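You operate a simulated robot arm through the tools that you are given. There is no shell and no other tool.

Carry out the task below with a simulated robot arm. There is one attempt and no reset: what you move stays moved.

TASK
Push the block straight back to the last line, then lay three clipped pipes between the two upright ones.
Fine: the three from the table's end, end to end along the lines from the red-band pipe to the blue-band pipe, a corner at each joint; those two stay put.
Where things are to end (x, y in the base frame): wooden block within 20 mm of [830, 200].

It is judged by the outcome, as a careful person would: the job done as asked, and still so three seconds after it is handed in. It fails if anything else is knocked over, pushed out of place, dropped, spilled or broken.

THE ROBOT
A 7-joint arm with a fingered hand, fixed in place. Base frame: the origin is on the floor under the middle of its stand, x ahead of it, y to its left, z up; the work surface is at about z = 800. Units: mm, degrees, N and s.
It reaches about 1228 mm from its shoulder. Its first joint turns from -115.0 to 115.0 degrees. Payload 5 kg.
The TCP is the grasp point between the finger pads, 32 mm short of the fingertips. In the tool frame z runs along the fingers and y along their closing line. The gripper opens to 160 mm; its body begins 89 mm behind the TCP. The gripper is a hand of 4 fingers: y runs from the thumb to the fingers, the wrist lies at [0, 0, -267] in the tool frame, and closing takes about 1.5 s.
Orientation is told as [roll, pitch, yaw] about the base's x, y, z axes, in that order, counted from this pose: with the fingers straight down and closing along the base's y, the tool's x points along the base's -x, its y along +y and its z along -z.

THE INTERFACE
- The arm moves only by the tool play_rows. Its argument "deltas" is text: rows parted by semicolons, each of 6 numbers parted by spaces: the shift along the base's x, y, z in mm, then the turn, a rotation vector about the base's x, y, z in degrees. In form: dx dy dz ax ay az; .... A call has 1 to 20 rows; each row is the pose to reach, as a shift and turn from the pose commanded when the call began. "grip" is the opening, from 0 (shut) to 1 (fully open), set as the call begins (left out, the last holds). Rows are played at 5 a second. More than 50 mm and 8.6 degrees between two rows, or a gripper value outside its range, and nothing of the call is played. Where a pose cannot be reached the arm comes as near as it can. A force on the tool above 40 N (or 10 N above the force at the start of the call, whichever is more), or a blocked arm, ends the call early, and 0.2 s more pass. Each finger travels about 45 mm/s and halts on what it meets, pressing with about 22 N; the grip force reading is that of the motor and also rises with nothing between the fingers. The clock runs only during rows and for 0.2 s after the last one: add rows that repeat a pose to give the fingers time. The reply holds the time, the measured pose of the TCP, the force on the tool along the base axes, the opening and the grip force, in the units named above and with some noise, with the torque about the TCP (base axes, N m) and any sound that the robot's microphone picked up.
- Cameras (640 x 400 px; columns grow to the right, rows downward): "scene" is fixed at [399.1, -648.6, 1380.4]; the picture's right is [0.94, -0.35, 0.00], its down [-0.26, -0.69, -0.68] and it looks along [0.24, 0.64, -0.73] (base axes); focal length 263 px, centre (320, 200). "wrist" rides on the gripper at [80, -4, -114] in the tool frame; the picture's right is [0.05, 1.00, 0.00], its down [-0.82, 0.04, -0.58] and it looks along [-0.58, 0.03, 0.82] (tool axes); focal length 265 px, centre (320, 200). There is no depth. A picture from a camera that has moved, and an enlarged one, comes with that camera's place and axes in the base frame and with its lens.
- camera(camera): a new picture of that camera. The clock stands still meanwhile.
- move_column(by): slides the trunk up (or, below 0, down) by that many mm; the arm rides with it, the base frame stays. It gives what a move gives, with no picture.
- preshape(shape): the hand has 4 fingers and takes this shape, open, in about a second: jaw (thumb against the fingers, like two jaws); tri (thumb and two fingers); tip (a fingertip pinch); poke (one finger out to press); point (the index stretched); flat (the hand flat); cup (the hand cupped); fist (a fist). The gripper value then closes the fingers along that shape, each until it touches; the sizes above hold for jaw. It gives what a move gives, with no picture.
- inspect(camera, box): a new picture of the part [left, top, right, bottom] of that camera's present view, enlarged. The clock stands still meanwhile.
- hand_in(): hands the job in; it is judged then, once.

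Nothing tells you positions but the pictures and the camera data. Unless the task says otherwise, let go and move clear before handing in.

The tools are called after "Call:" by a JSON object that holds its "method" and its "body". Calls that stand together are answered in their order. play_rows: Moves the arm, as the interface text tells. Its arguments: {"type":"object","properties":{"deltas":{"type":"string"},"grip":{"type":"number"}},"required":["deltas"]} The other tools are called the same way: move_column (by) moves the trunk up or down; preshape (shape) gives the hand a shape; camera (camera) takes a picture; inspect (camera, box) takes an enlarged picture of a part of a camera's view; hand_in () hands the job in.

At the start:

```text
t: 0.0
position: [670.3, -230.6, 1114.9]
tool_rot: [0.0, -0.1, 0.1]
force: [-0.5, 0.1, 0.1]
wrist_torque: [-0.01, -0.02, 0.02]
gripper_width: 159.9
grip_force: 0.2
shape: jaw
trunk travel left (down, up): [-525.0, 465.0]
```

scene: 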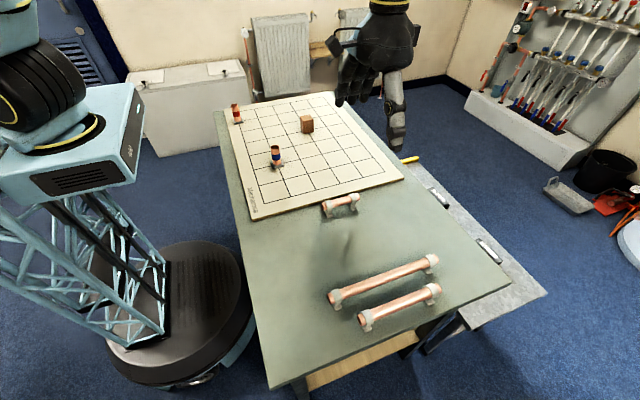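
wrist: 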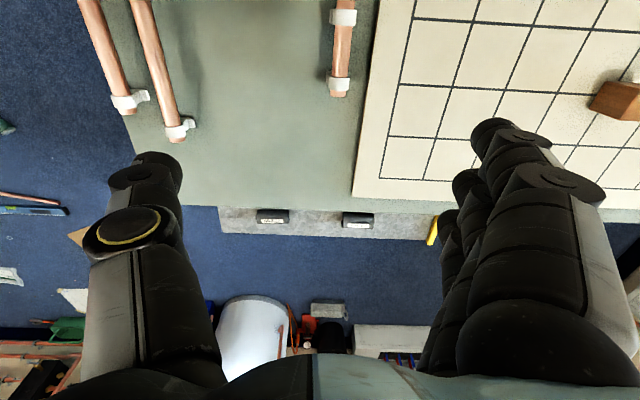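

I see a gridded board with a red-band upright pipe, a blue-band upright pipe and a wooden block, and three clipped pipes lying toward the near end of the table. I'll look closer before moving anything.

Call:
{"method": "inspect", "body": {"camera": "scene", "box": [210, 80, 410, 220]}}

Call:
{"method": "inspect", "body": {"camera": "scene", "box": [290, 180, 490, 340]}}

Call:
{"method": "inspect", "body": {"camera": "wrist", "box": [320, 0, 640, 200]}}

```text
2.86 times, centred on (310, 150) of scene
camera zoom: at [399.1, -648.6, 1380.4], right [0.94, -0.35, 0.0], down [-0.26, -0.69, -0.68], along [0.24, 0.64, -0.73], focal length 752 px, centre (349, 343)
```

zoom: 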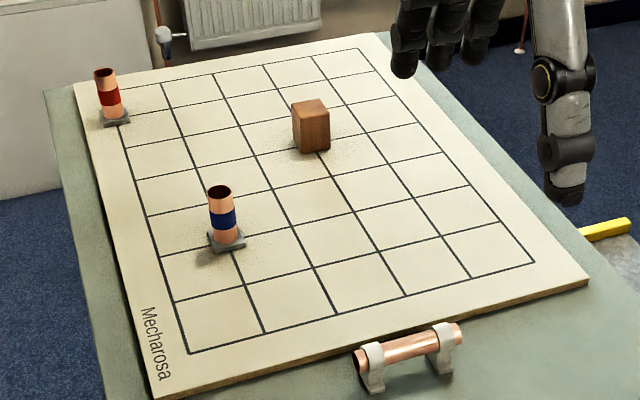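

```text
2.50 times, centred on (390, 260) of scene
camera zoom: at [399.1, -648.6, 1380.4], right [0.94, -0.35, 0.0], down [-0.26, -0.69, -0.68], along [0.24, 0.64, -0.73], focal length 658 px, centre (145, 50)
```

zoom: 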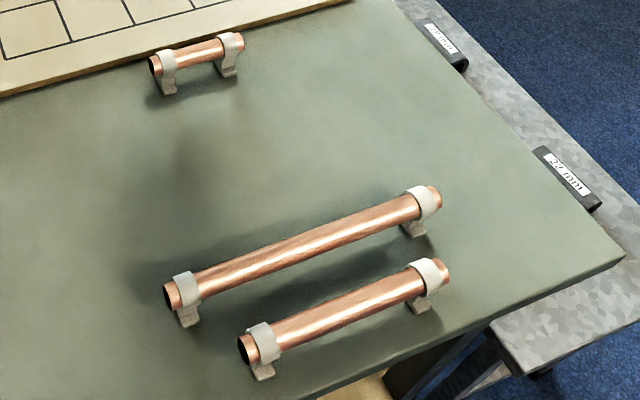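

```text
2.00 times, centred on (480, 100) of wrist
camera zoom: at [589.6, -234.9, 1229.7], right [-0.05, 1.0, 0.0], down [0.82, 0.04, 0.58], along [0.58, 0.03, -0.82], focal length 531 px, centre (0, 400)
```

zoom: 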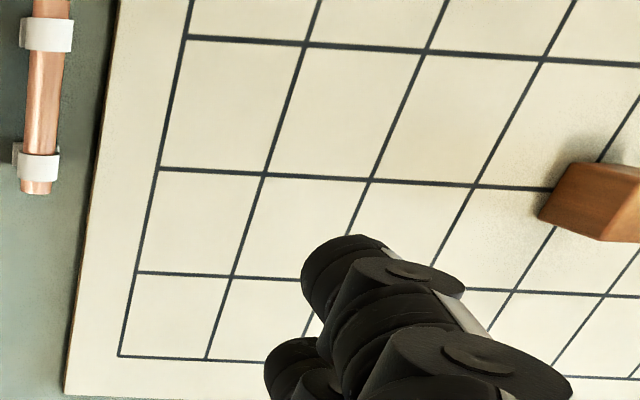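

The board looks like an 80 mm grid. The block is near (670, 200), the red upright near (430, 360) and the blue one near (510, 40), and the three pipes lie along x at y of about -198, -443 and -504. I'll raise the view over the board to measure these properly.

Call:
{"method": "play_rows", "body": {"deltas": "-22 38 0 0 0 0; -44 76 0 0 0 0; -66 114 0 0 0 0; -88 152 0 0 0 0; -110 190 0 0 0 0; -132 228 0 0 0 0; -154 266 0 0 0 0; -176 304 0 0 0 0; -198 342 0 0 0 0; -220 380 0 0 0 0; -220 380 0 0 0 0; -220 380 0 0 0 0"}}

Call:
{"method": "camera", "body": {"camera": "wrist"}}

Call:
{"method": "camera", "body": {"camera": "scene"}}

```text
t: 2.6
position: [448.8, 148.6, 1114.4]
tool_rot: [0.0, 0.0, 0.0]
force: [-0.1, 0.8, 0.3]
wrist_torque: [0.02, -0.03, -0.02]
gripper_width: 159.9
grip_force: 0.0
shape: jaw
trunk travel left (down, up): [-525.0, 465.0]
```

```text
taken
camera wrist: at [369.4, 145.0, 1229.3], right [-0.05, 1.0, 0.0], down [0.82, 0.04, 0.58], along [0.58, 0.03, -0.82], focal length 265 px, centre (320, 200)
```

wrist: 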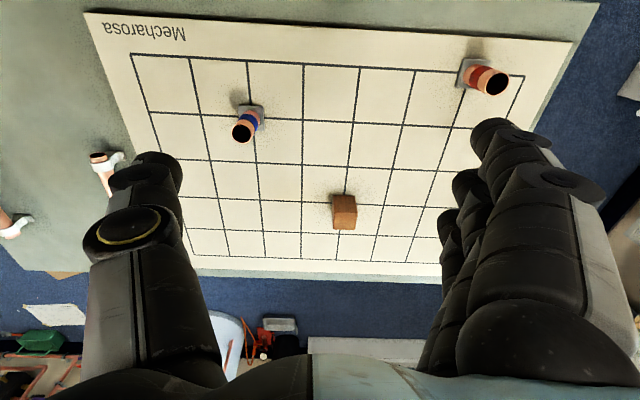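

```text
taken
```

scene: 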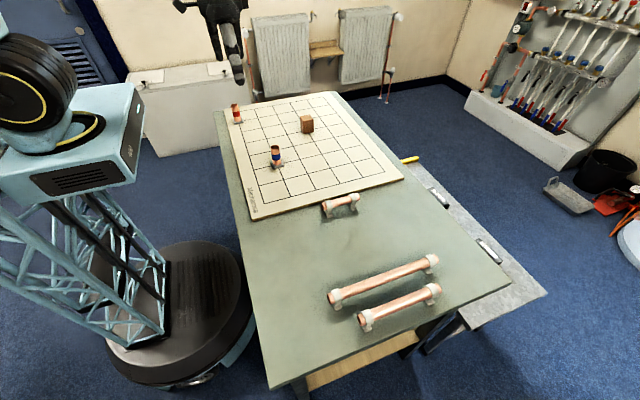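

The wrist view confirms the 5 × 7 grid, with the block on the fourth row. I'll zoom in on several spots to read the grid lines and the uprights accurately.

Call:
{"method": "inspect", "body": {"camera": "wrist", "box": [80, 0, 330, 156]}}

Call:
{"method": "inspect", "body": {"camera": "wrist", "box": [350, 20, 600, 176]}}

Call:
{"method": "inspect", "body": {"camera": "wrist", "box": [180, 140, 440, 302]}}

Call:
{"method": "inspect", "body": {"camera": "scene", "box": [220, 80, 420, 205]}}

```text
2.56 times, centred on (205, 78) of wrist
camera zoom: at [369.4, 145.0, 1229.3], right [-0.05, 1.0, 0.0], down [0.82, 0.04, 0.58], along [0.58, 0.03, -0.82], focal length 679 px, centre (614, 512)
```

zoom: 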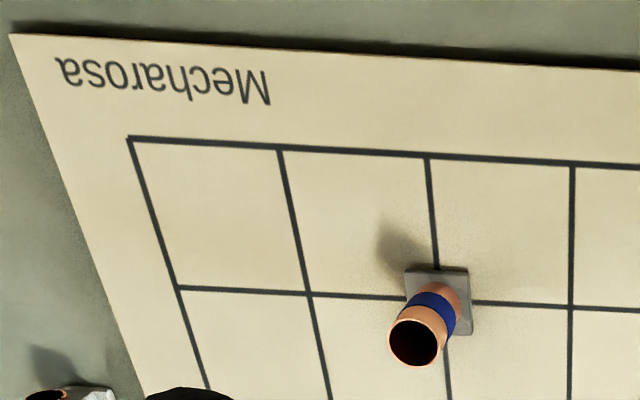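

```text
2.56 times, centred on (475, 98) of wrist
camera zoom: at [369.4, 145.0, 1229.3], right [-0.05, 1.0, 0.0], down [0.82, 0.04, 0.58], along [0.58, 0.03, -0.82], focal length 679 px, centre (-77, 461)
```

zoom: 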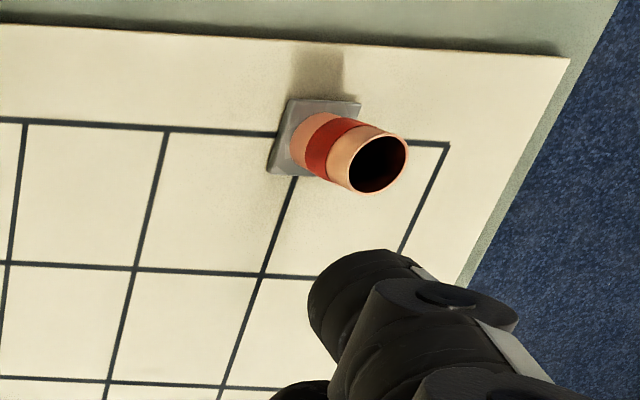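

```text
2.46 times, centred on (310, 221) of wrist
camera zoom: at [369.4, 145.0, 1229.3], right [-0.05, 1.0, 0.0], down [0.82, 0.04, 0.58], along [0.58, 0.03, -0.82], focal length 653 px, centre (345, 148)
```

zoom: 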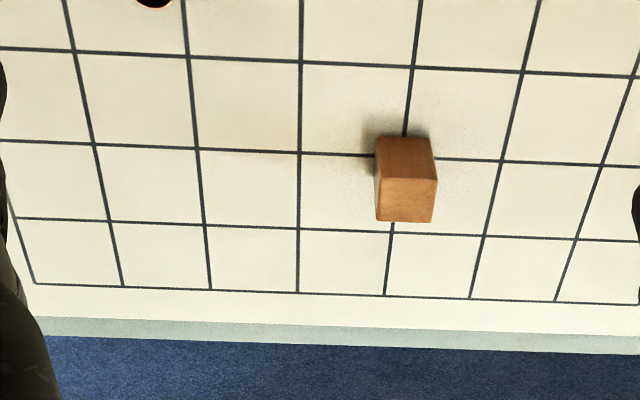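

```text
3.20 times, centred on (320, 142) of scene
camera zoom: at [399.1, -648.6, 1380.4], right [0.94, -0.35, 0.0], down [-0.26, -0.69, -0.68], along [0.24, 0.64, -0.73], focal length 843 px, centre (320, 384)
```

zoom: 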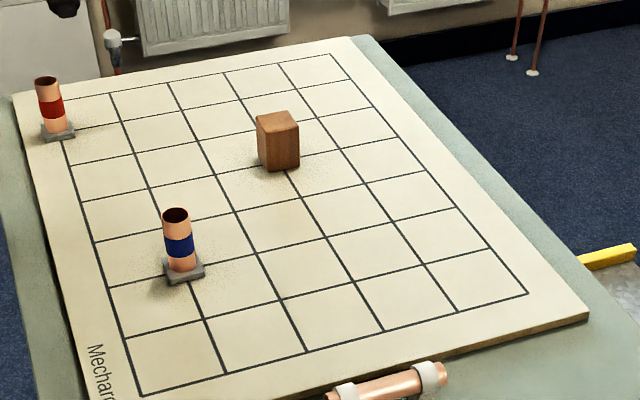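

The grid lines come out at x = 430…830 and y ≈ -115…445. The block is on crossing (670, 205), red is at (430, 365) and blue is at (510, 45). Next I'll look at the three pipes from above.

Call:
{"method": "play_rows", "body": {"deltas": "5 -47 0 0 0 0; 10 -95 0 0 0 0; 15 -143 0 0 0 0; 20 -190 0 0 0 0; 25 -238 -10 0 0 0; 30 -286 -20 0 0 0; 35 -333 -32 0 0 0; 40 -381 -44 0 0 0; 45 -428 -56 0 0 0; 50 -476 -68 0 0 0; 55 -524 -80 0 0 0; 60 -571 -94 0 0 0; 65 -615 -114 0 0 0; 65 -615 -114 0 0 0; 65 -615 -114 0 0 0"}}

Call:
{"method": "camera", "body": {"camera": "wrist"}}

Call:
{"method": "inspect", "body": {"camera": "wrist", "box": [180, 80, 460, 255]}}

```text
t: 5.8
position: [513.0, -466.4, 1000.3]
tool_rot: [0.0, 0.0, 0.1]
force: [-1.1, 0.4, -0.8]
wrist_torque: [-0.01, -0.02, -0.01]
gripper_width: 160.0
grip_force: 0.2
shape: jaw
trunk travel left (down, up): [-525.0, 465.0]
```

```text
taken
camera wrist: at [433.2, -469.8, 1114.8], right [-0.05, 1.0, 0.0], down [0.82, 0.04, 0.58], along [0.58, 0.03, -0.82], focal length 265 px, centre (320, 200)
```

wrist: 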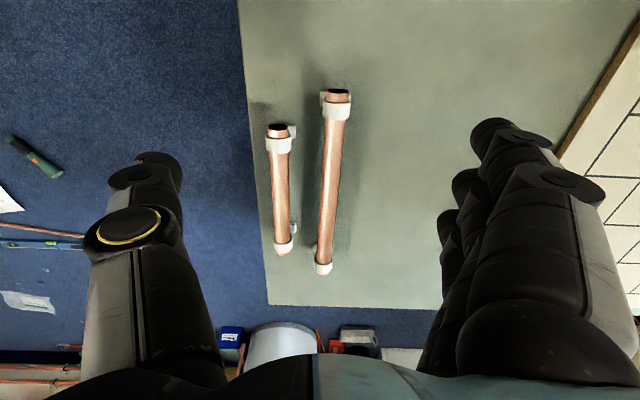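

```text
2.29 times, centred on (320, 168) of wrist
camera zoom: at [433.2, -469.8, 1114.8], right [-0.05, 1.0, 0.0], down [0.82, 0.04, 0.58], along [0.58, 0.03, -0.82], focal length 607 px, centre (320, 274)
```

zoom: 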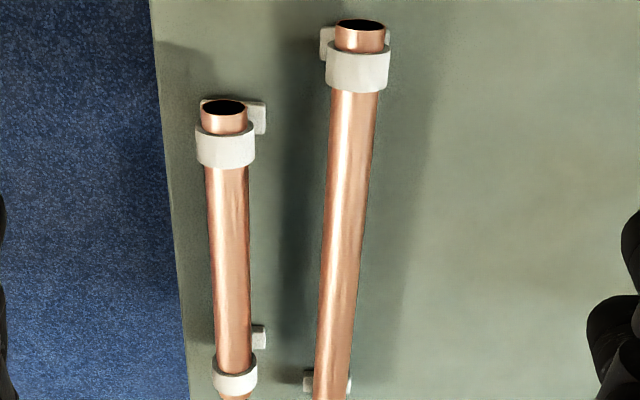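

The pipes are 22 mm in diameter with the axis about 38 mm above the table, and their lengths come to about 106, 188 and 267 mm. That fits a route red → (670, 365) → (670, 45) → blue, which runs through the block's present spot. First I'll swing over the block with the hand turned so the row of fingers sits behind it.

Call:
{"method": "play_rows", "body": {"deltas": "13 42 5 0 0 5.625; 26 84 10 0 0 11.25; 39 126 15 0 0 16.875; 52 168 20 0 0 22.5; 65 210 20 0 0 28.125; 78 252 20 0 0 33.75; 91 294 20 0 0 39.375; 104 336 20 0 0 45; 117 378 20 0 0 50.625; 130 420 20 0 0 56.25; 143 462 20 0 0 61.875; 156 504 20 0 0 67.5; 169 546 20 0 0 73.125; 182 588 20 0 0 78.75; 195 630 20 0 0 84.375; 208 671 20 0 0 90; 208 671 20 0 0 90; 208 671 20 0 0 90"}}

Call:
{"method": "camera", "body": {"camera": "wrist"}}

Call:
{"method": "camera", "body": {"camera": "scene"}}

```text
t: 9.6
position: [723.4, 206.2, 1021.2]
tool_rot: [0.1, 0.0, 90.0]
force: [0.2, -0.4, 0.1]
wrist_torque: [0.01, 0.0, -0.02]
gripper_width: 159.9
grip_force: 0.0
shape: jaw
trunk travel left (down, up): [-525.0, 465.0]
```

```text
taken
camera wrist: at [726.3, 126.7, 1134.9], right [-1.0, -0.05, 0.0], down [-0.04, 0.82, 0.58], along [-0.03, 0.58, -0.82], focal length 265 px, centre (320, 200)
```

wrist: 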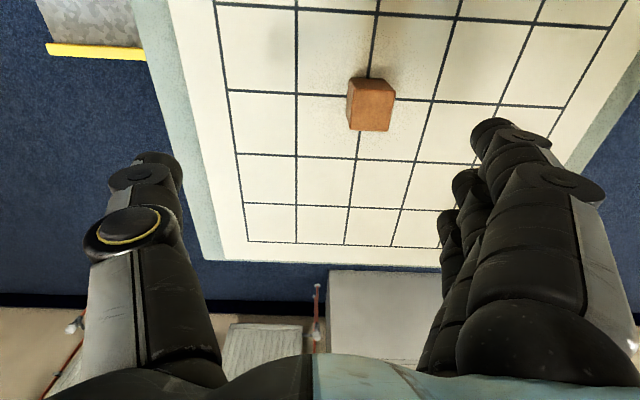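

```text
taken
```

scene: 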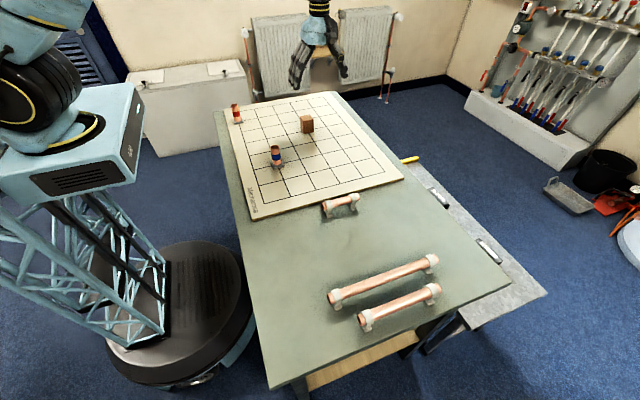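

The hand is turned and hovering over the block. I'll zoom in on the block from here for an independent check of its position.

Call:
{"method": "inspect", "body": {"camera": "wrist", "box": [200, 0, 456, 160]}}

Call:
{"method": "inspect", "body": {"camera": "scene", "box": [250, 0, 410, 100]}}

```text
2.50 times, centred on (328, 80) of wrist
camera zoom: at [726.3, 126.7, 1134.9], right [-1.0, -0.05, 0.0], down [-0.04, 0.82, 0.58], along [-0.03, 0.58, -0.82], focal length 664 px, centre (300, 500)
```

zoom: 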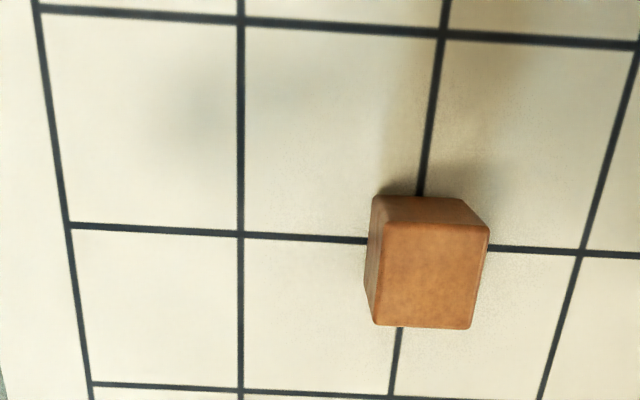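

```text
4.00 times, centred on (330, 50) of scene
camera zoom: at [399.1, -648.6, 1380.4], right [0.94, -0.35, 0.0], down [-0.26, -0.69, -0.68], along [0.24, 0.64, -0.73], focal length 1054 px, centre (280, 800)
```

zoom: 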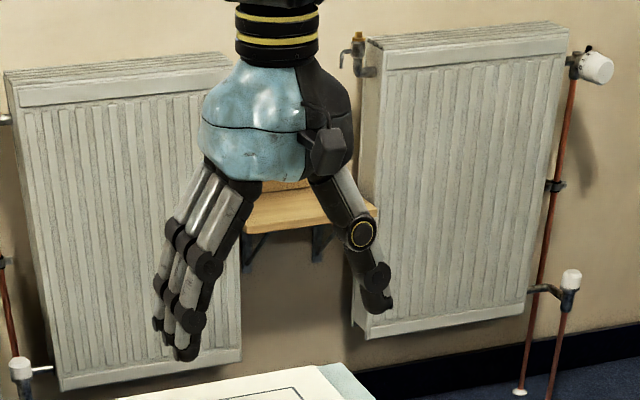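

The block is confirmed at (670, 205). When fully open the fingers flare outward, so I'll narrow the hand and check that they stand more upright before lowering.

Call:
{"method": "play_rows", "body": {"deltas": "-20 -1 0 0 0 0; -35 -1 0 0 0 0; -35 -1 0 0 0 0; -35 -1 0 0 0 0; -35 -1 0 0 0 0; -35 -1 0 0 0 0; -35 -1 0 0 0 0; -35 -1 0 0 0 0", "grip": 0.5}}

Call:
{"method": "inspect", "body": {"camera": "scene", "box": [250, 0, 410, 100]}}

Call:
{"method": "camera", "body": {"camera": "wrist"}}

```text
t: 11.4
position: [686.5, 203.2, 1019.8]
tool_rot: [0.0, -0.1, 90.0]
force: [0.2, 0.3, -0.3]
wrist_torque: [0.03, 0.02, 0.0]
gripper_width: 80.8
grip_force: 0.1
shape: jaw
trunk travel left (down, up): [-525.0, 465.0]
```

```text
4.00 times, centred on (330, 50) of scene
camera zoom: at [399.1, -648.6, 1380.4], right [0.94, -0.35, 0.0], down [-0.26, -0.69, -0.68], along [0.24, 0.64, -0.73], focal length 1054 px, centre (280, 800)
```

zoom: 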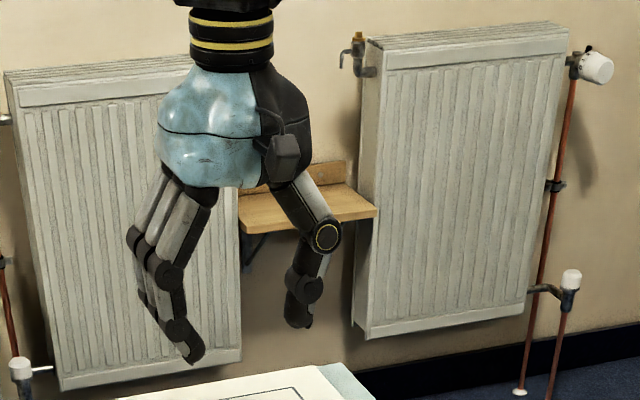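

```text
taken
camera wrist: at [691.2, 124.5, 1135.1], right [-1.0, -0.05, 0.0], down [-0.04, 0.82, 0.58], along [-0.03, 0.58, -0.82], focal length 265 px, centre (320, 200)
```

wrist: 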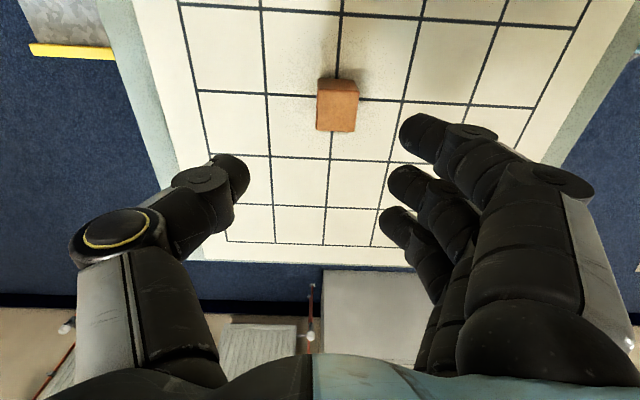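

At 80 mm the fingertips are the innermost points, so they will push low on the block. I'll centre over it at x = 672 and lower carefully.

Call:
{"method": "play_rows", "body": {"deltas": "-15 1 0 0 0 0; -15 1 -40 0 0 0; -15 1 -80 0 0 0; -15 1 -110 0 0 0; -15 1 -130 0 0 0; -15 1 -145 0 0 0; -15 1 -155 0 0 0; -15 1 -160 0 0 0; -15 1 -160 0 0 0"}}

Call:
{"method": "inspect", "body": {"camera": "scene", "box": [230, 50, 390, 150]}}

Call:
{"method": "camera", "body": {"camera": "wrist"}}

```text
t: 13.4
position: [672.7, 206.4, 861.3]
tool_rot: [0.0, 0.0, 90.1]
force: [0.1, -0.9, -0.5]
wrist_torque: [-0.03, 0.0, 0.01]
gripper_width: 80.6
grip_force: 0.0
shape: jaw
trunk travel left (down, up): [-525.0, 465.0]
```

```text
4.00 times, centred on (310, 100) of scene
camera zoom: at [399.1, -648.6, 1380.4], right [0.94, -0.35, 0.0], down [-0.26, -0.69, -0.68], along [0.24, 0.64, -0.73], focal length 1054 px, centre (360, 600)
```

zoom: 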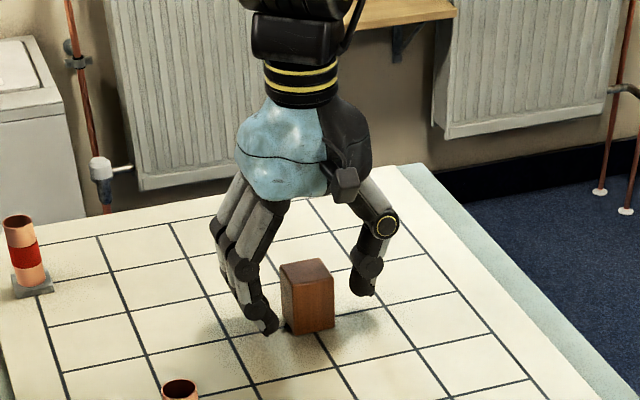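

```text
taken
camera wrist: at [676.7, 124.8, 975.5], right [-1.0, -0.05, 0.0], down [-0.04, 0.82, 0.58], along [-0.03, 0.58, -0.82], focal length 265 px, centre (320, 200)
```

wrist: 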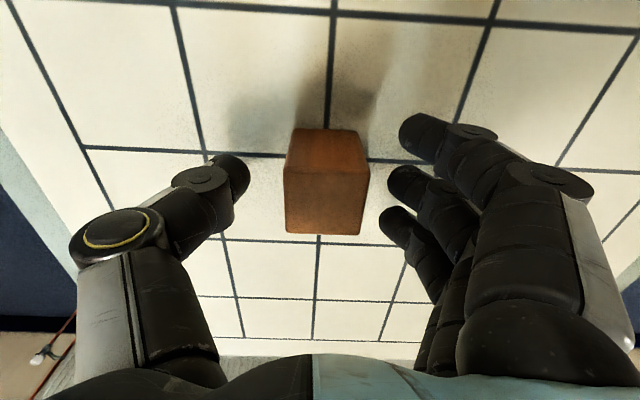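

The fingers are behind the block with their tips about 17 mm above the board. I'll now push slowly straight along +x, stopping a little short to check.

Call:
{"method": "play_rows", "body": {"deltas": "9 0 0 0 0 0; 18 0 0 0 0 0; 27 0 0 0 0 0; 36 0 0 0 0 0; 45 0 0 0 0 0; 54 0 0 0 0 0; 63 0 0 0 0 0; 72 0 0 0 0 0; 81 0 0 0 0 0; 90 0 0 0 0 0; 99 0 0 0 0 0; 108 0 0 0 0 0; 117 0 0 0 0 0; 126 0 0 0 0 0; 135 0 0 0 0 0; 144 0 0 0 0 0; 153 0 0 0 0 0; 162 0 0 0 0 0; 168 0 0 0 0 0; 168 0 0 0 0 0"}}

Call:
{"method": "camera", "body": {"camera": "wrist"}}

Call:
{"method": "inspect", "body": {"camera": "scene", "box": [250, 60, 410, 160]}}

```text
t: 17.6
position: [840.7, 205.6, 860.2]
tool_rot: [0.0, 0.0, 89.9]
force: [0.2, 0.5, 0.2]
wrist_torque: [-0.01, 0.01, -0.02]
gripper_width: 80.7
grip_force: 0.1
shape: jaw
trunk travel left (down, up): [-525.0, 465.0]
```

```text
taken
camera wrist: at [845.2, 125.2, 975.6], right [-1.0, -0.05, 0.0], down [-0.04, 0.82, 0.58], along [-0.03, 0.58, -0.82], focal length 265 px, centre (320, 200)
```

wrist: 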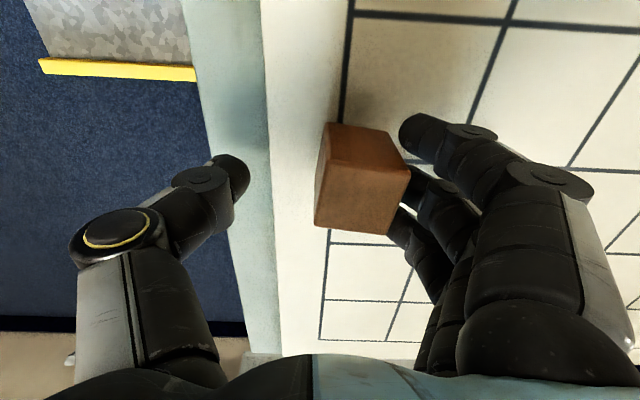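

```text
4.00 times, centred on (330, 110) of scene
camera zoom: at [399.1, -648.6, 1380.4], right [0.94, -0.35, 0.0], down [-0.26, -0.69, -0.68], along [0.24, 0.64, -0.73], focal length 1054 px, centre (280, 560)
```

zoom: 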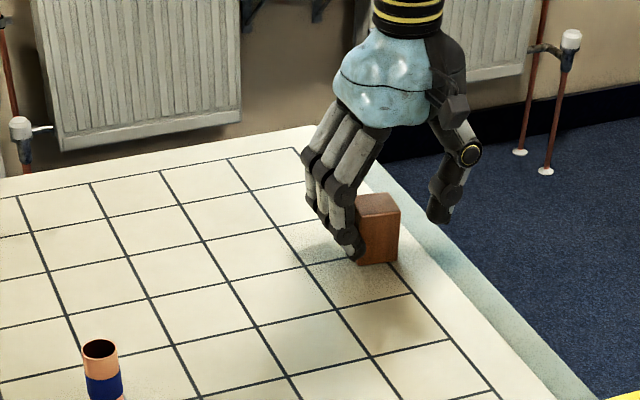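

The block moved along and is nearly at the last line, perhaps slightly turned. I'll zoom in to measure it.

Call:
{"method": "inspect", "body": {"camera": "wrist", "box": [250, 90, 450, 215]}}

Call:
{"method": "inspect", "body": {"camera": "wrist", "box": [260, 200, 420, 300]}}

```text
3.20 times, centred on (350, 152) of wrist
camera zoom: at [845.2, 125.2, 975.6], right [-1.0, -0.05, 0.0], down [-0.04, 0.82, 0.58], along [-0.03, 0.58, -0.82], focal length 849 px, centre (224, 352)
```

zoom: 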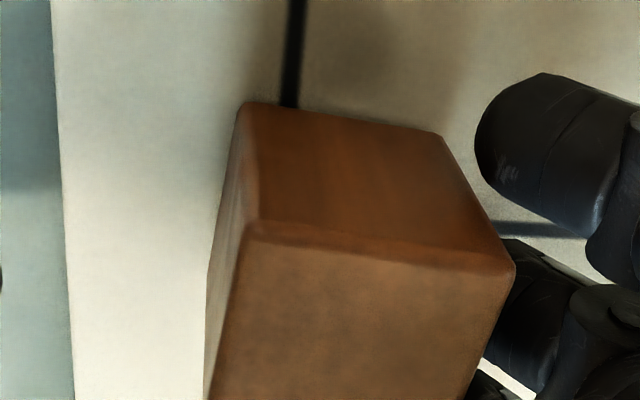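

```text
4.00 times, centred on (340, 250) of wrist
camera zoom: at [845.2, 125.2, 975.6], right [-1.0, -0.05, 0.0], down [-0.04, 0.82, 0.58], along [-0.03, 0.58, -0.82], focal length 1062 px, centre (240, 0)
```

zoom: 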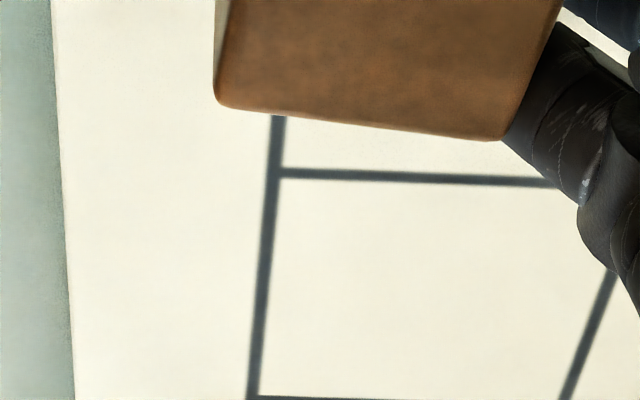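

The block centre is at about (821, 203), turned about 6°. I'll push another 9 mm, then back off and lift.

Call:
{"method": "play_rows", "body": {"deltas": "3 0 0 0 0 0; 6 0 0 0 0 0; 9 0 0 0 0 0; 9 0 0 0 0 0; 0 0 0 0 0 0; -12 0 0 0 0 0; -12 0 10 0 0 0; -12 0 40 0 0 0; -12 0 80 0 0 0; -12 0 120 0 0 0; -12 0 160 0 0 0; -12 0 160 0 0 0"}}

Call:
{"method": "inspect", "body": {"camera": "wrist", "box": [240, 0, 440, 125]}}

Call:
{"method": "inspect", "body": {"camera": "scene", "box": [250, 60, 410, 160]}}

```text
t: 20.2
position: [829.2, 205.5, 1023.0]
tool_rot: [-0.1, 0.0, 90.0]
force: [-0.1, -0.3, -0.7]
wrist_torque: [-0.04, -0.03, -0.01]
gripper_width: 80.9
grip_force: 0.1
shape: jaw
trunk travel left (down, up): [-525.0, 465.0]
```

```text
3.20 times, centred on (340, 62) of wrist
camera zoom: at [832.6, 125.5, 1136.7], right [-1.0, -0.05, 0.0], down [-0.04, 0.82, 0.58], along [-0.03, 0.58, -0.82], focal length 849 px, centre (256, 640)
```

zoom: 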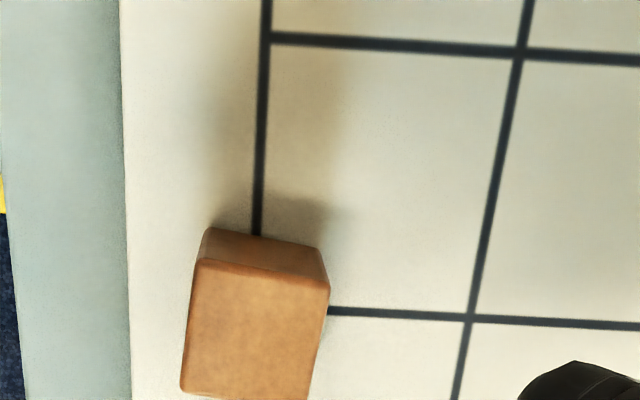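

```text
4.00 times, centred on (330, 110) of scene
camera zoom: at [399.1, -648.6, 1380.4], right [0.94, -0.35, 0.0], down [-0.26, -0.69, -0.68], along [0.24, 0.64, -0.73], focal length 1054 px, centre (280, 560)
```

zoom: 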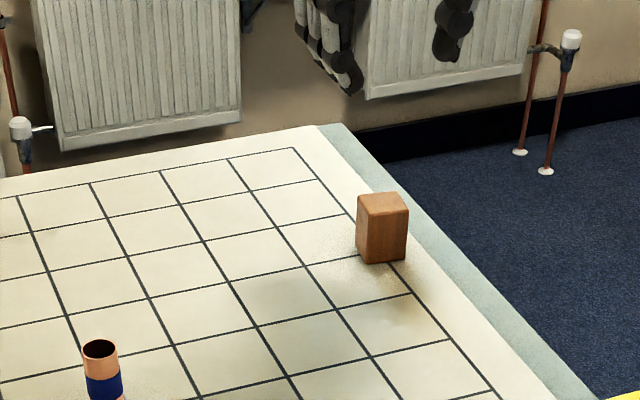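

The block now sits at about (829, 202), on the last line. I'm going for the longest pipe next: swinging back over it with the fingers narrowed so the thumb fits between it and its neighbour.

Call:
{"method": "play_rows", "body": {"deltas": "-12 -40 0 0 0 -5.6; -25 -81 0 0 0 -11.25; -37 -122 0 0 0 -16.9; -50 -163 0 0 0 -22.5; -62 -204 0 0 0 -28.1; -75 -244 0 0 0 -33.75; -87 -285 0 0 0 -39.4; -100 -326 0 0 0 -45; -112 -367 0 0 0 -50.6; -124 -407 0 0 0 -56.25; -137 -448 0 0 0 -61.9; -149 -489 0 0 0 -67.5; -162 -530 0 0 0 -73.1; -174 -570 0 0 0 -78.75; -187 -611 0 0 0 -84.4; -198 -651 -20 0 0 -90; -198 -651 -60 0 0 -90; -198 -651 -60 0 0 -90", "grip": 0.28}}

Call:
{"method": "camera", "body": {"camera": "wrist"}}

Call:
{"method": "inspect", "body": {"camera": "scene", "box": [290, 160, 490, 340]}}

```text
t: 24.0
position: [630.9, -446.2, 961.6]
tool_rot: [0.0, 0.0, -0.1]
force: [-0.4, -0.4, 0.4]
wrist_torque: [0.0, 0.0, 0.02]
gripper_width: 45.1
grip_force: 0.0
shape: jaw
trunk travel left (down, up): [-525.0, 465.0]
```

```text
taken
camera wrist: at [550.7, -450.2, 1075.8], right [-0.05, 1.0, 0.0], down [0.82, 0.04, 0.58], along [0.58, 0.03, -0.82], focal length 265 px, centre (320, 200)
```

wrist: 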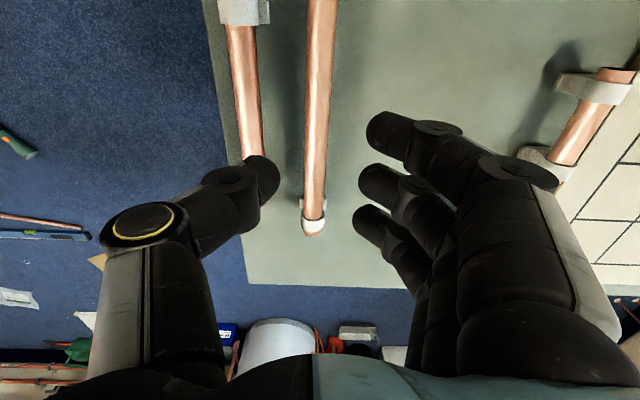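

```text
2.22 times, centred on (390, 250) of scene
camera zoom: at [399.1, -648.6, 1380.4], right [0.94, -0.35, 0.0], down [-0.26, -0.69, -0.68], along [0.24, 0.64, -0.73], focal length 585 px, centre (164, 89)
```

zoom: 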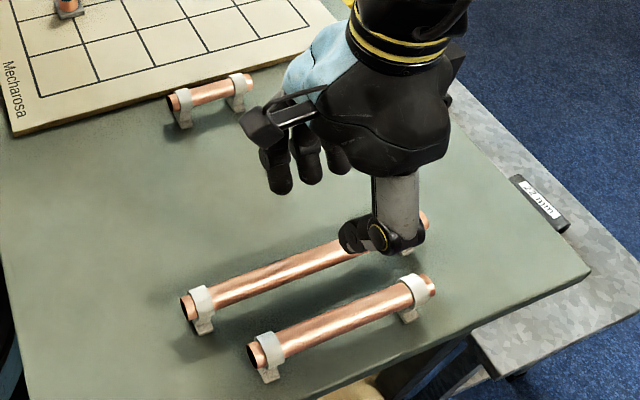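

The hand is centred over the long pipe (y ≈ -449) and the gap to the other pipe looks sufficient. I'll descend partway and check the clearances.

Call:
{"method": "play_rows", "body": {"deltas": "0 1 -20 0 0 0; 0 1 -40 0 0 0; 0 1 -60 0 0 0; 0 1 -75 0 0 0; 0 1 -75 0 0 0"}}

Call:
{"method": "camera", "body": {"camera": "wrist"}}

Call:
{"method": "inspect", "body": {"camera": "scene", "box": [310, 210, 470, 320]}}

```text
t: 25.2
position: [630.8, -445.3, 885.7]
tool_rot: [0.0, 0.0, -0.1]
force: [0.2, 0.5, -0.7]
wrist_torque: [0.0, -0.01, 0.02]
gripper_width: 44.9
grip_force: 0.0
shape: jaw
trunk travel left (down, up): [-525.0, 465.0]
```

```text
taken
camera wrist: at [550.3, -448.8, 1000.6], right [-0.05, 1.0, 0.0], down [0.82, 0.04, 0.58], along [0.58, 0.03, -0.82], focal length 265 px, centre (320, 200)
```

wrist: 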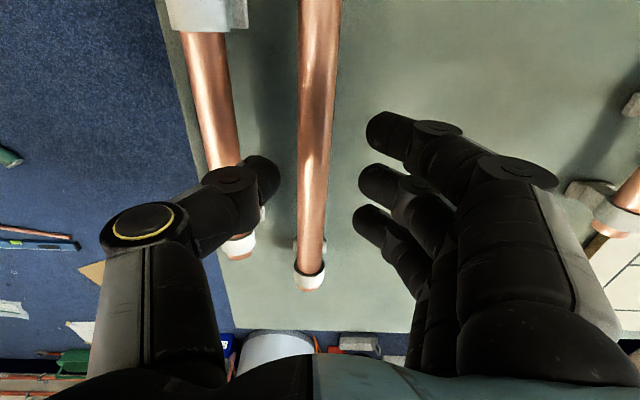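

```text
3.64 times, centred on (390, 265) of scene
camera zoom: at [399.1, -648.6, 1380.4], right [0.94, -0.35, 0.0], down [-0.26, -0.69, -0.68], along [0.24, 0.64, -0.73], focal length 958 px, centre (66, -36)
```

zoom: 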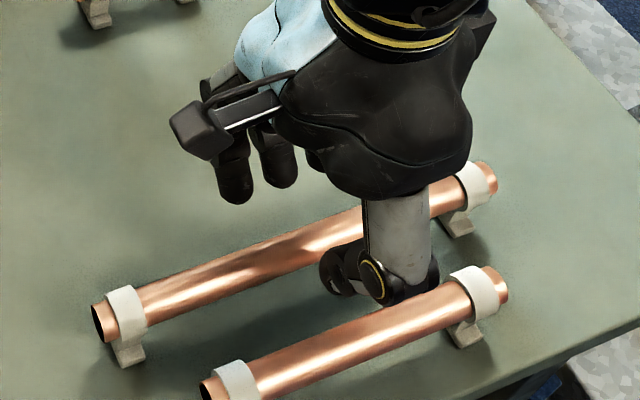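

The thumb's knuckle passes close above the neighbouring pipe, so I'll shift the hand 3 mm toward +y and grip a little higher. I'll descend in small steps and check for contact.

Call:
{"method": "play_rows", "body": {"deltas": "0 3 0 0 0 0; 0 3 -8 0 0 0; 0 3 -16 0 0 0; 0 3 -23 0 0 0; 0 3 -23 0 0 0"}}

Call:
{"method": "inspect", "body": {"camera": "wrist", "box": [160, 60, 480, 260]}}

Call:
{"method": "inspect", "body": {"camera": "scene", "box": [340, 230, 450, 310]}}

```text
t: 26.4
position: [630.7, -441.7, 862.7]
tool_rot: [0.0, 0.0, -0.1]
force: [-0.4, -0.3, -0.4]
wrist_torque: [0.02, -0.01, -0.01]
gripper_width: 45.3
grip_force: 0.0
shape: jaw
trunk travel left (down, up): [-525.0, 465.0]
```

```text
2.00 times, centred on (320, 160) of wrist
camera zoom: at [550.5, -445.9, 976.9], right [-0.05, 1.0, 0.0], down [0.82, 0.04, 0.58], along [0.58, 0.03, -0.82], focal length 531 px, centre (320, 280)
```

zoom: 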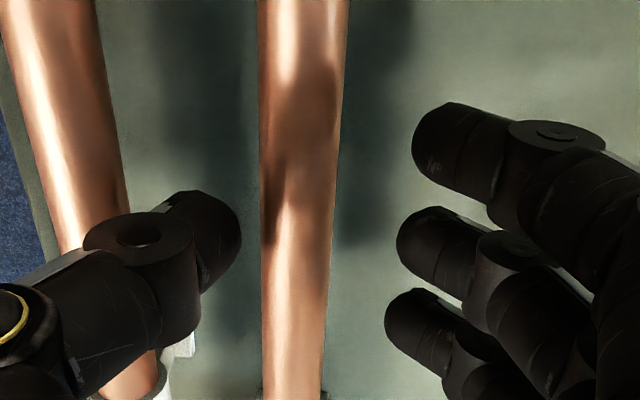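

```text
5.00 times, centred on (395, 270) of scene
camera zoom: at [399.1, -648.6, 1380.4], right [0.94, -0.35, 0.0], down [-0.26, -0.69, -0.68], along [0.24, 0.64, -0.73], focal length 1317 px, centre (-55, -150)
```

zoom: 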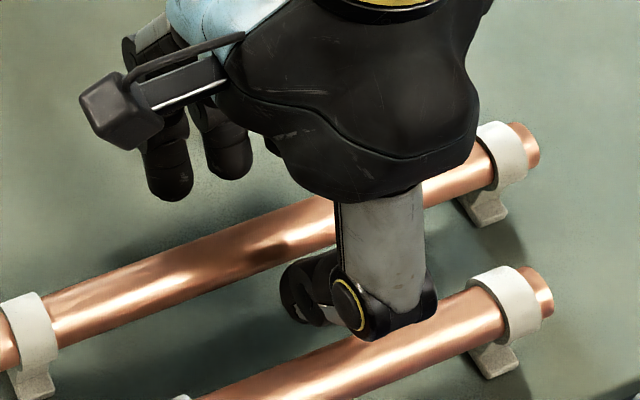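

There is about 7 mm of clearance at the thumb and no contact so far. I'll lower another 11 mm and then close.

Call:
{"method": "play_rows", "body": {"deltas": "0 2 -3 0 0 0; 0 2 -6 0 0 0; 0 2 -9 0 0 0; 0 2 -11 0 0 0; 0 2 -11 0 0 0"}}

Call:
{"method": "inspect", "body": {"camera": "wrist", "box": [160, 60, 480, 260]}}

Call:
{"method": "inspect", "body": {"camera": "scene", "box": [340, 230, 450, 310]}}

```text
t: 27.6
position: [631.7, -439.7, 852.2]
tool_rot: [0.0, 0.1, 0.0]
force: [0.5, -0.1, -0.3]
wrist_torque: [0.01, 0.0, 0.01]
gripper_width: 45.2
grip_force: 0.0
shape: jaw
trunk travel left (down, up): [-525.0, 465.0]
```

```text
2.00 times, centred on (320, 160) of wrist
camera zoom: at [550.8, -443.9, 966.5], right [-0.05, 1.0, 0.0], down [0.82, 0.04, 0.58], along [0.58, 0.03, -0.82], focal length 531 px, centre (320, 280)
```

zoom: 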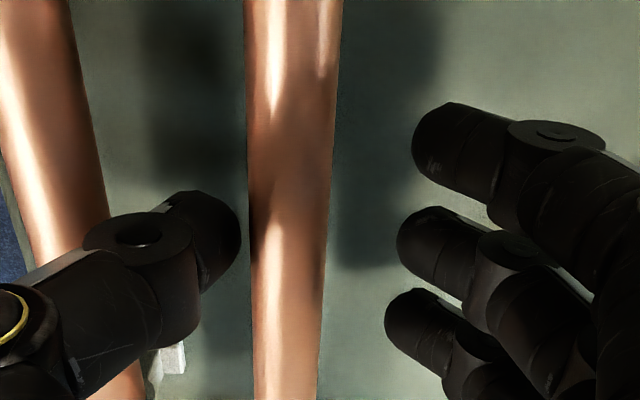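

```text
5.00 times, centred on (395, 270) of scene
camera zoom: at [399.1, -648.6, 1380.4], right [0.94, -0.35, 0.0], down [-0.26, -0.69, -0.68], along [0.24, 0.64, -0.73], focal length 1317 px, centre (-55, -150)
```

zoom: 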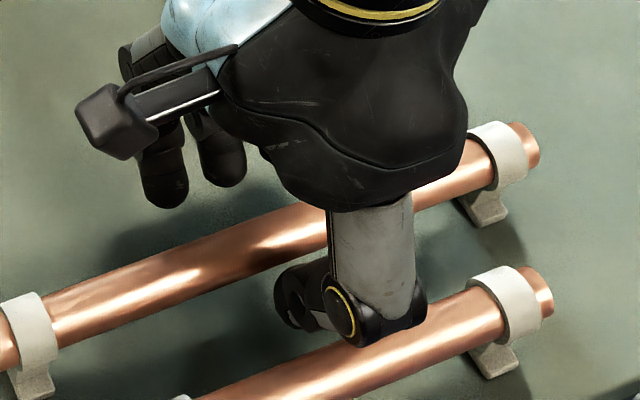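

All clear, so I'm closing on the long pipe now.

Call:
{"method": "play_rows", "body": {"deltas": "0 0 0 0 0 0; 0 0 0 0 0 0; 0 0 0 0 0 0; 0 0 0 0 0 0; 0 0 0 0 0 0; 0 0 0 0 0 0; 0 0 0 0 0 0; 0 0 0 0 0 0", "grip": 0}}

Call:
{"method": "camera", "body": {"camera": "wrist"}}

Call:
{"method": "inspect", "body": {"camera": "scene", "box": [310, 210, 470, 320]}}

```text
t: 29.4
position: [630.9, -438.9, 851.4]
tool_rot: [0.0, -0.1, 0.0]
force: [0.3, -0.5, -0.7]
wrist_torque: [0.08, 0.0, -0.03]
gripper_width: 15.6
grip_force: 21.8
shape: jaw
trunk travel left (down, up): [-525.0, 465.0]
```

```text
taken
camera wrist: at [550.8, -443.9, 966.3], right [-0.05, 1.0, 0.0], down [0.82, 0.04, 0.58], along [0.58, 0.03, -0.82], focal length 265 px, centre (320, 200)
```

wrist: 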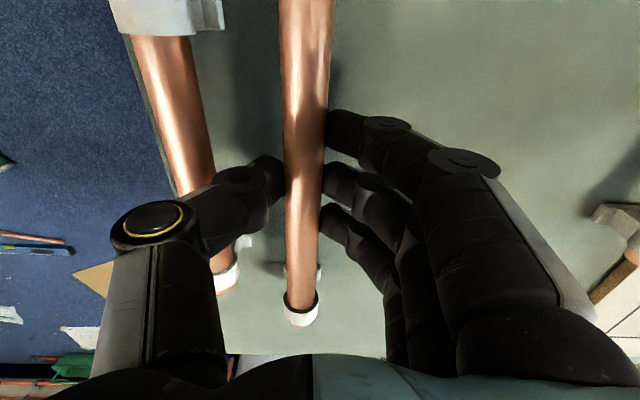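

```text
3.64 times, centred on (390, 265) of scene
camera zoom: at [399.1, -648.6, 1380.4], right [0.94, -0.35, 0.0], down [-0.26, -0.69, -0.68], along [0.24, 0.64, -0.73], focal length 958 px, centre (66, -36)
```

zoom: 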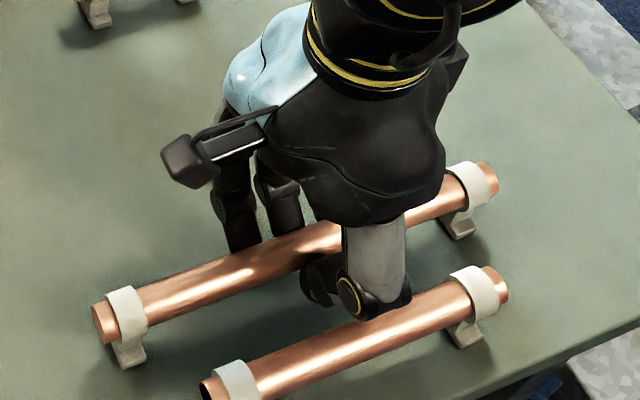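

The pipe is held at 21.8 N. I'll lift it slowly and check that it stays level.

Call:
{"method": "play_rows", "body": {"deltas": "0 0 5 0 0 0; 0 0 12 0 0 0; 0 0 20 0 0 0; 0 0 35 0 0 0; 0 0 60 0 0 0; 0 0 90 0 0 0; 0 0 120 0 0 0; 0 0 120 0 0 0"}}

Call:
{"method": "camera", "body": {"camera": "wrist"}}

Call:
{"method": "inspect", "body": {"camera": "scene", "box": [300, 140, 500, 320]}}

```text
t: 31.2
position: [631.4, -440.3, 971.5]
tool_rot: [0.0, 0.0, 0.0]
force: [0.4, -0.1, -2.1]
wrist_torque: [-0.01, -0.01, -0.03]
gripper_width: 15.6
grip_force: 22.0
shape: jaw
trunk travel left (down, up): [-525.0, 465.0]
```

```text
taken
camera wrist: at [551.0, -444.2, 1086.5], right [-0.05, 1.0, 0.0], down [0.82, 0.04, 0.58], along [0.58, 0.03, -0.82], focal length 265 px, centre (320, 200)
```

wrist: 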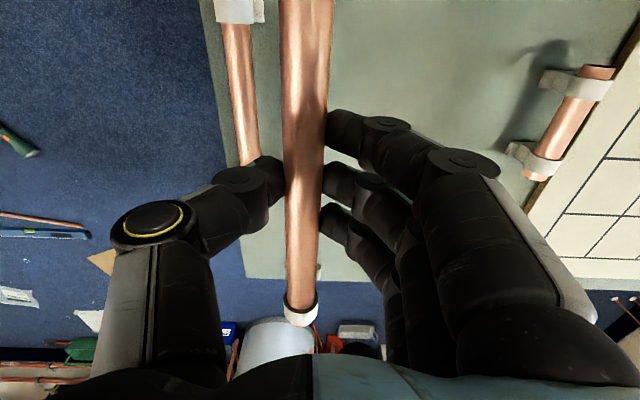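

```text
2.22 times, centred on (400, 230) of scene
camera zoom: at [399.1, -648.6, 1380.4], right [0.94, -0.35, 0.0], down [-0.26, -0.69, -0.68], along [0.24, 0.64, -0.73], focal length 585 px, centre (142, 133)
```

zoom: 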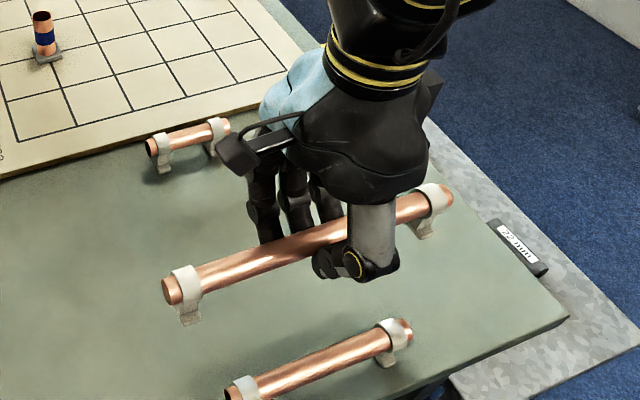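

The pipe is lifted level and well balanced, and it sits about 8 mm toward the thumb from the hand's centre. I'll carry it high to above the x = 670 line while turning it 90°.

Call:
{"method": "play_rows", "body": {"deltas": "0 10 15 0 0 0; 0 40 30 0 0 3; 2 78 30 0 0 8; 4 116 30 0 0 13; 6 154 30 0 0 18; 8 192 30 0 0 23; 10 230 30 0 0 29; 12 268 30 0 0 35; 14 306 30 0 0 41; 16 344 30 0 0 47; 18 382 30 0 0 53; 20 420 30 0 0 59; 22 458 30 0 0 65; 24 496 30 0 0 71; 26 534 30 0 0 77; 28 572 30 0 0 82; 30 610 30 0 0 86; 31 635 30 0 0 89; 31 645 30 0 0 90; 31 645 30 0 0 90"}}

Call:
{"method": "camera", "body": {"camera": "wrist"}}

Call:
{"method": "camera", "body": {"camera": "scene"}}

```text
t: 35.4
position: [661.5, 204.1, 1002.3]
tool_rot: [0.0, 0.1, 89.9]
force: [0.1, 0.9, -2.2]
wrist_torque: [0.01, 0.0, 0.0]
gripper_width: 15.7
grip_force: 21.8
shape: jaw
trunk travel left (down, up): [-525.0, 465.0]
```

```text
taken
camera wrist: at [666.0, 125.2, 1116.0], right [-1.0, -0.05, 0.0], down [-0.04, 0.82, 0.58], along [-0.03, 0.58, -0.82], focal length 265 px, centre (320, 200)
```

wrist: 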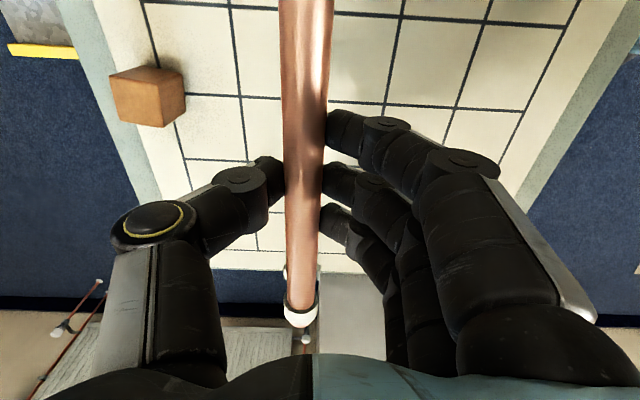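

```text
taken
```

scene: 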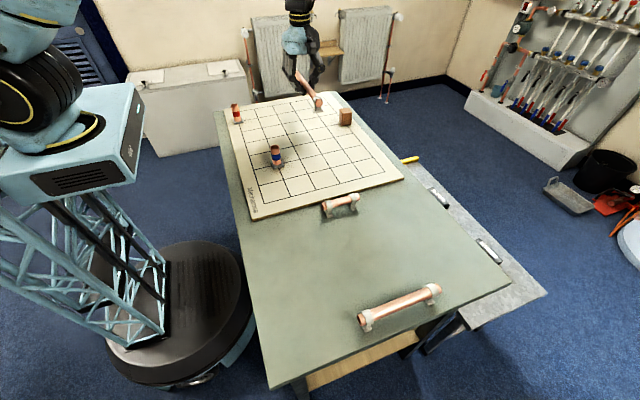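

The long pipe is over the x = 670 line. I'll lower it to just above the board and check its alignment.

Call:
{"method": "play_rows", "body": {"deltas": "0 0 -25 0 0 0; 0 0 -50 0 0 0; 0 0 -75 0 0 0; 0 0 -95 0 0 0; 0 0 -110 0 0 0; 0 0 -120 0 0 0; 0 0 -127 0 0 0; 0 0 -127 0 0 0"}}

Call:
{"method": "camera", "body": {"camera": "wrist"}}

Call:
{"method": "inspect", "body": {"camera": "scene", "box": [220, 60, 420, 185]}}

```text
t: 37.2
position: [662.5, 204.6, 874.2]
tool_rot: [-0.1, 0.0, 90.1]
force: [0.1, 0.4, -1.0]
wrist_torque: [-0.02, 0.02, 0.02]
gripper_width: 15.5
grip_force: 21.8
shape: jaw
trunk travel left (down, up): [-525.0, 465.0]
```

```text
taken
camera wrist: at [666.0, 124.9, 989.4], right [-1.0, -0.05, 0.0], down [-0.04, 0.82, 0.58], along [-0.03, 0.58, -0.82], focal length 265 px, centre (320, 200)
```

wrist: 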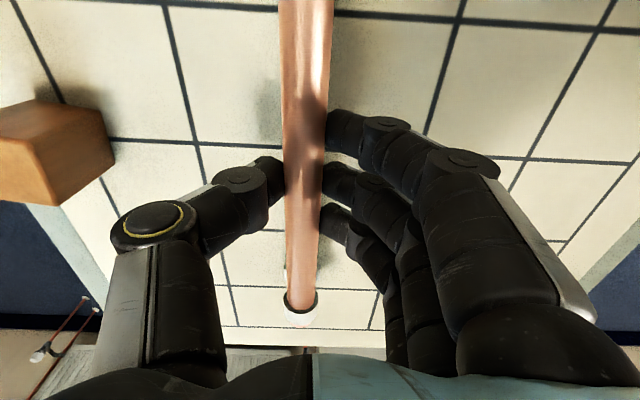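

```text
3.20 times, centred on (320, 122) of scene
camera zoom: at [399.1, -648.6, 1380.4], right [0.94, -0.35, 0.0], down [-0.26, -0.69, -0.68], along [0.24, 0.64, -0.73], focal length 843 px, centre (320, 448)
```

zoom: 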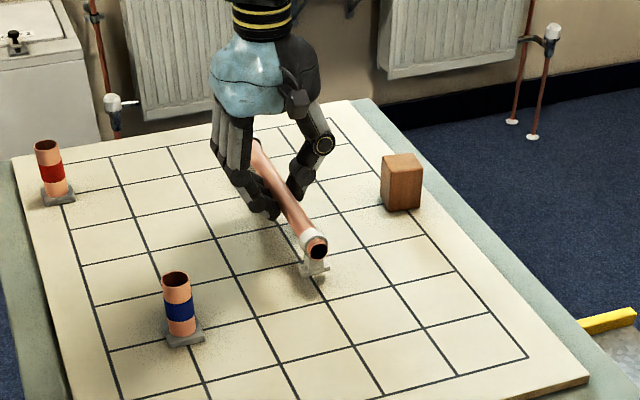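

The pipe hangs right above the line. I'll check the near clip against the grid before setting it down.

Call:
{"method": "inspect", "body": {"camera": "scene", "box": [280, 110, 360, 160]}}

Call:
{"method": "inspect", "body": {"camera": "wrist", "box": [220, 230, 380, 330]}}

```text
8.00 times, centred on (320, 135) of scene
camera zoom: at [399.1, -648.6, 1380.4], right [0.94, -0.35, 0.0], down [-0.26, -0.69, -0.68], along [0.24, 0.64, -0.73], focal length 2107 px, centre (320, 720)
```

zoom: 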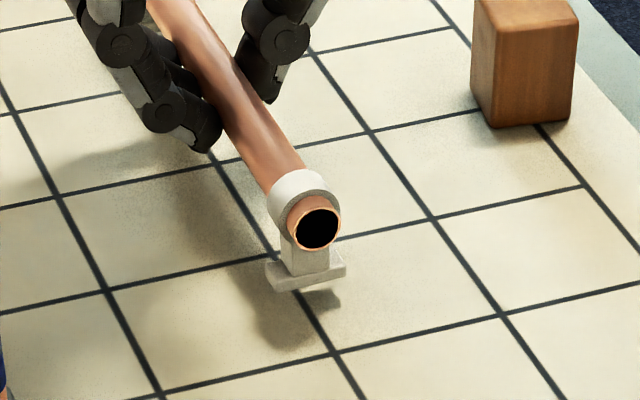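

```text
4.00 times, centred on (300, 280) of wrist
camera zoom: at [666.0, 124.9, 989.4], right [-1.0, -0.05, 0.0], down [-0.04, 0.82, 0.58], along [-0.03, 0.58, -0.82], focal length 1062 px, centre (400, -120)
```

zoom: 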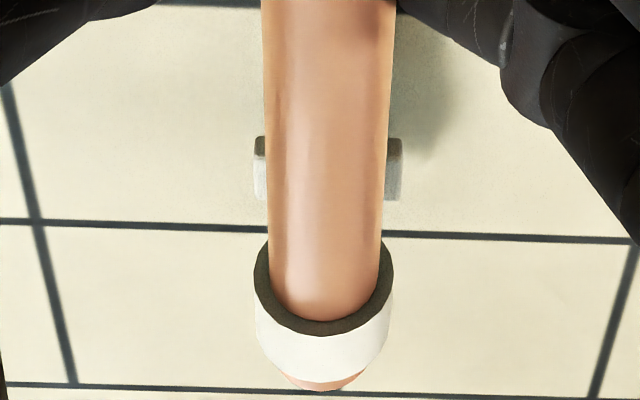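

The near end projects to y ≈ 70 on the line and x is within about 1 mm. I'll lower slowly to contact.

Call:
{"method": "play_rows", "body": {"deltas": "0 0 -3 0 0 0; 0 0 -6 0 0 0; 0 0 -8 0 0 0; 0 0 -9 0 0 0; 0 0 -9 0 0 0; 0 0 -9 0 0 0"}}

Call:
{"method": "inspect", "body": {"camera": "scene", "box": [280, 110, 360, 160]}}

```text
t: 38.6
position: [662.1, 204.8, 866.8]
tool_rot: [0.0, 0.0, 90.0]
force: [0.7, -0.2, -1.3]
wrist_torque: [0.02, 0.03, 0.02]
gripper_width: 15.6
grip_force: 21.8
shape: jaw
trunk travel left (down, up): [-525.0, 465.0]
```

```text
8.00 times, centred on (320, 135) of scene
camera zoom: at [399.1, -648.6, 1380.4], right [0.94, -0.35, 0.0], down [-0.26, -0.69, -0.68], along [0.24, 0.64, -0.73], focal length 2107 px, centre (320, 720)
```

zoom: 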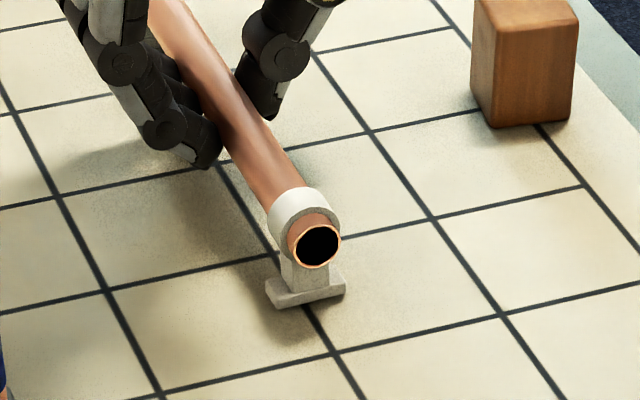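

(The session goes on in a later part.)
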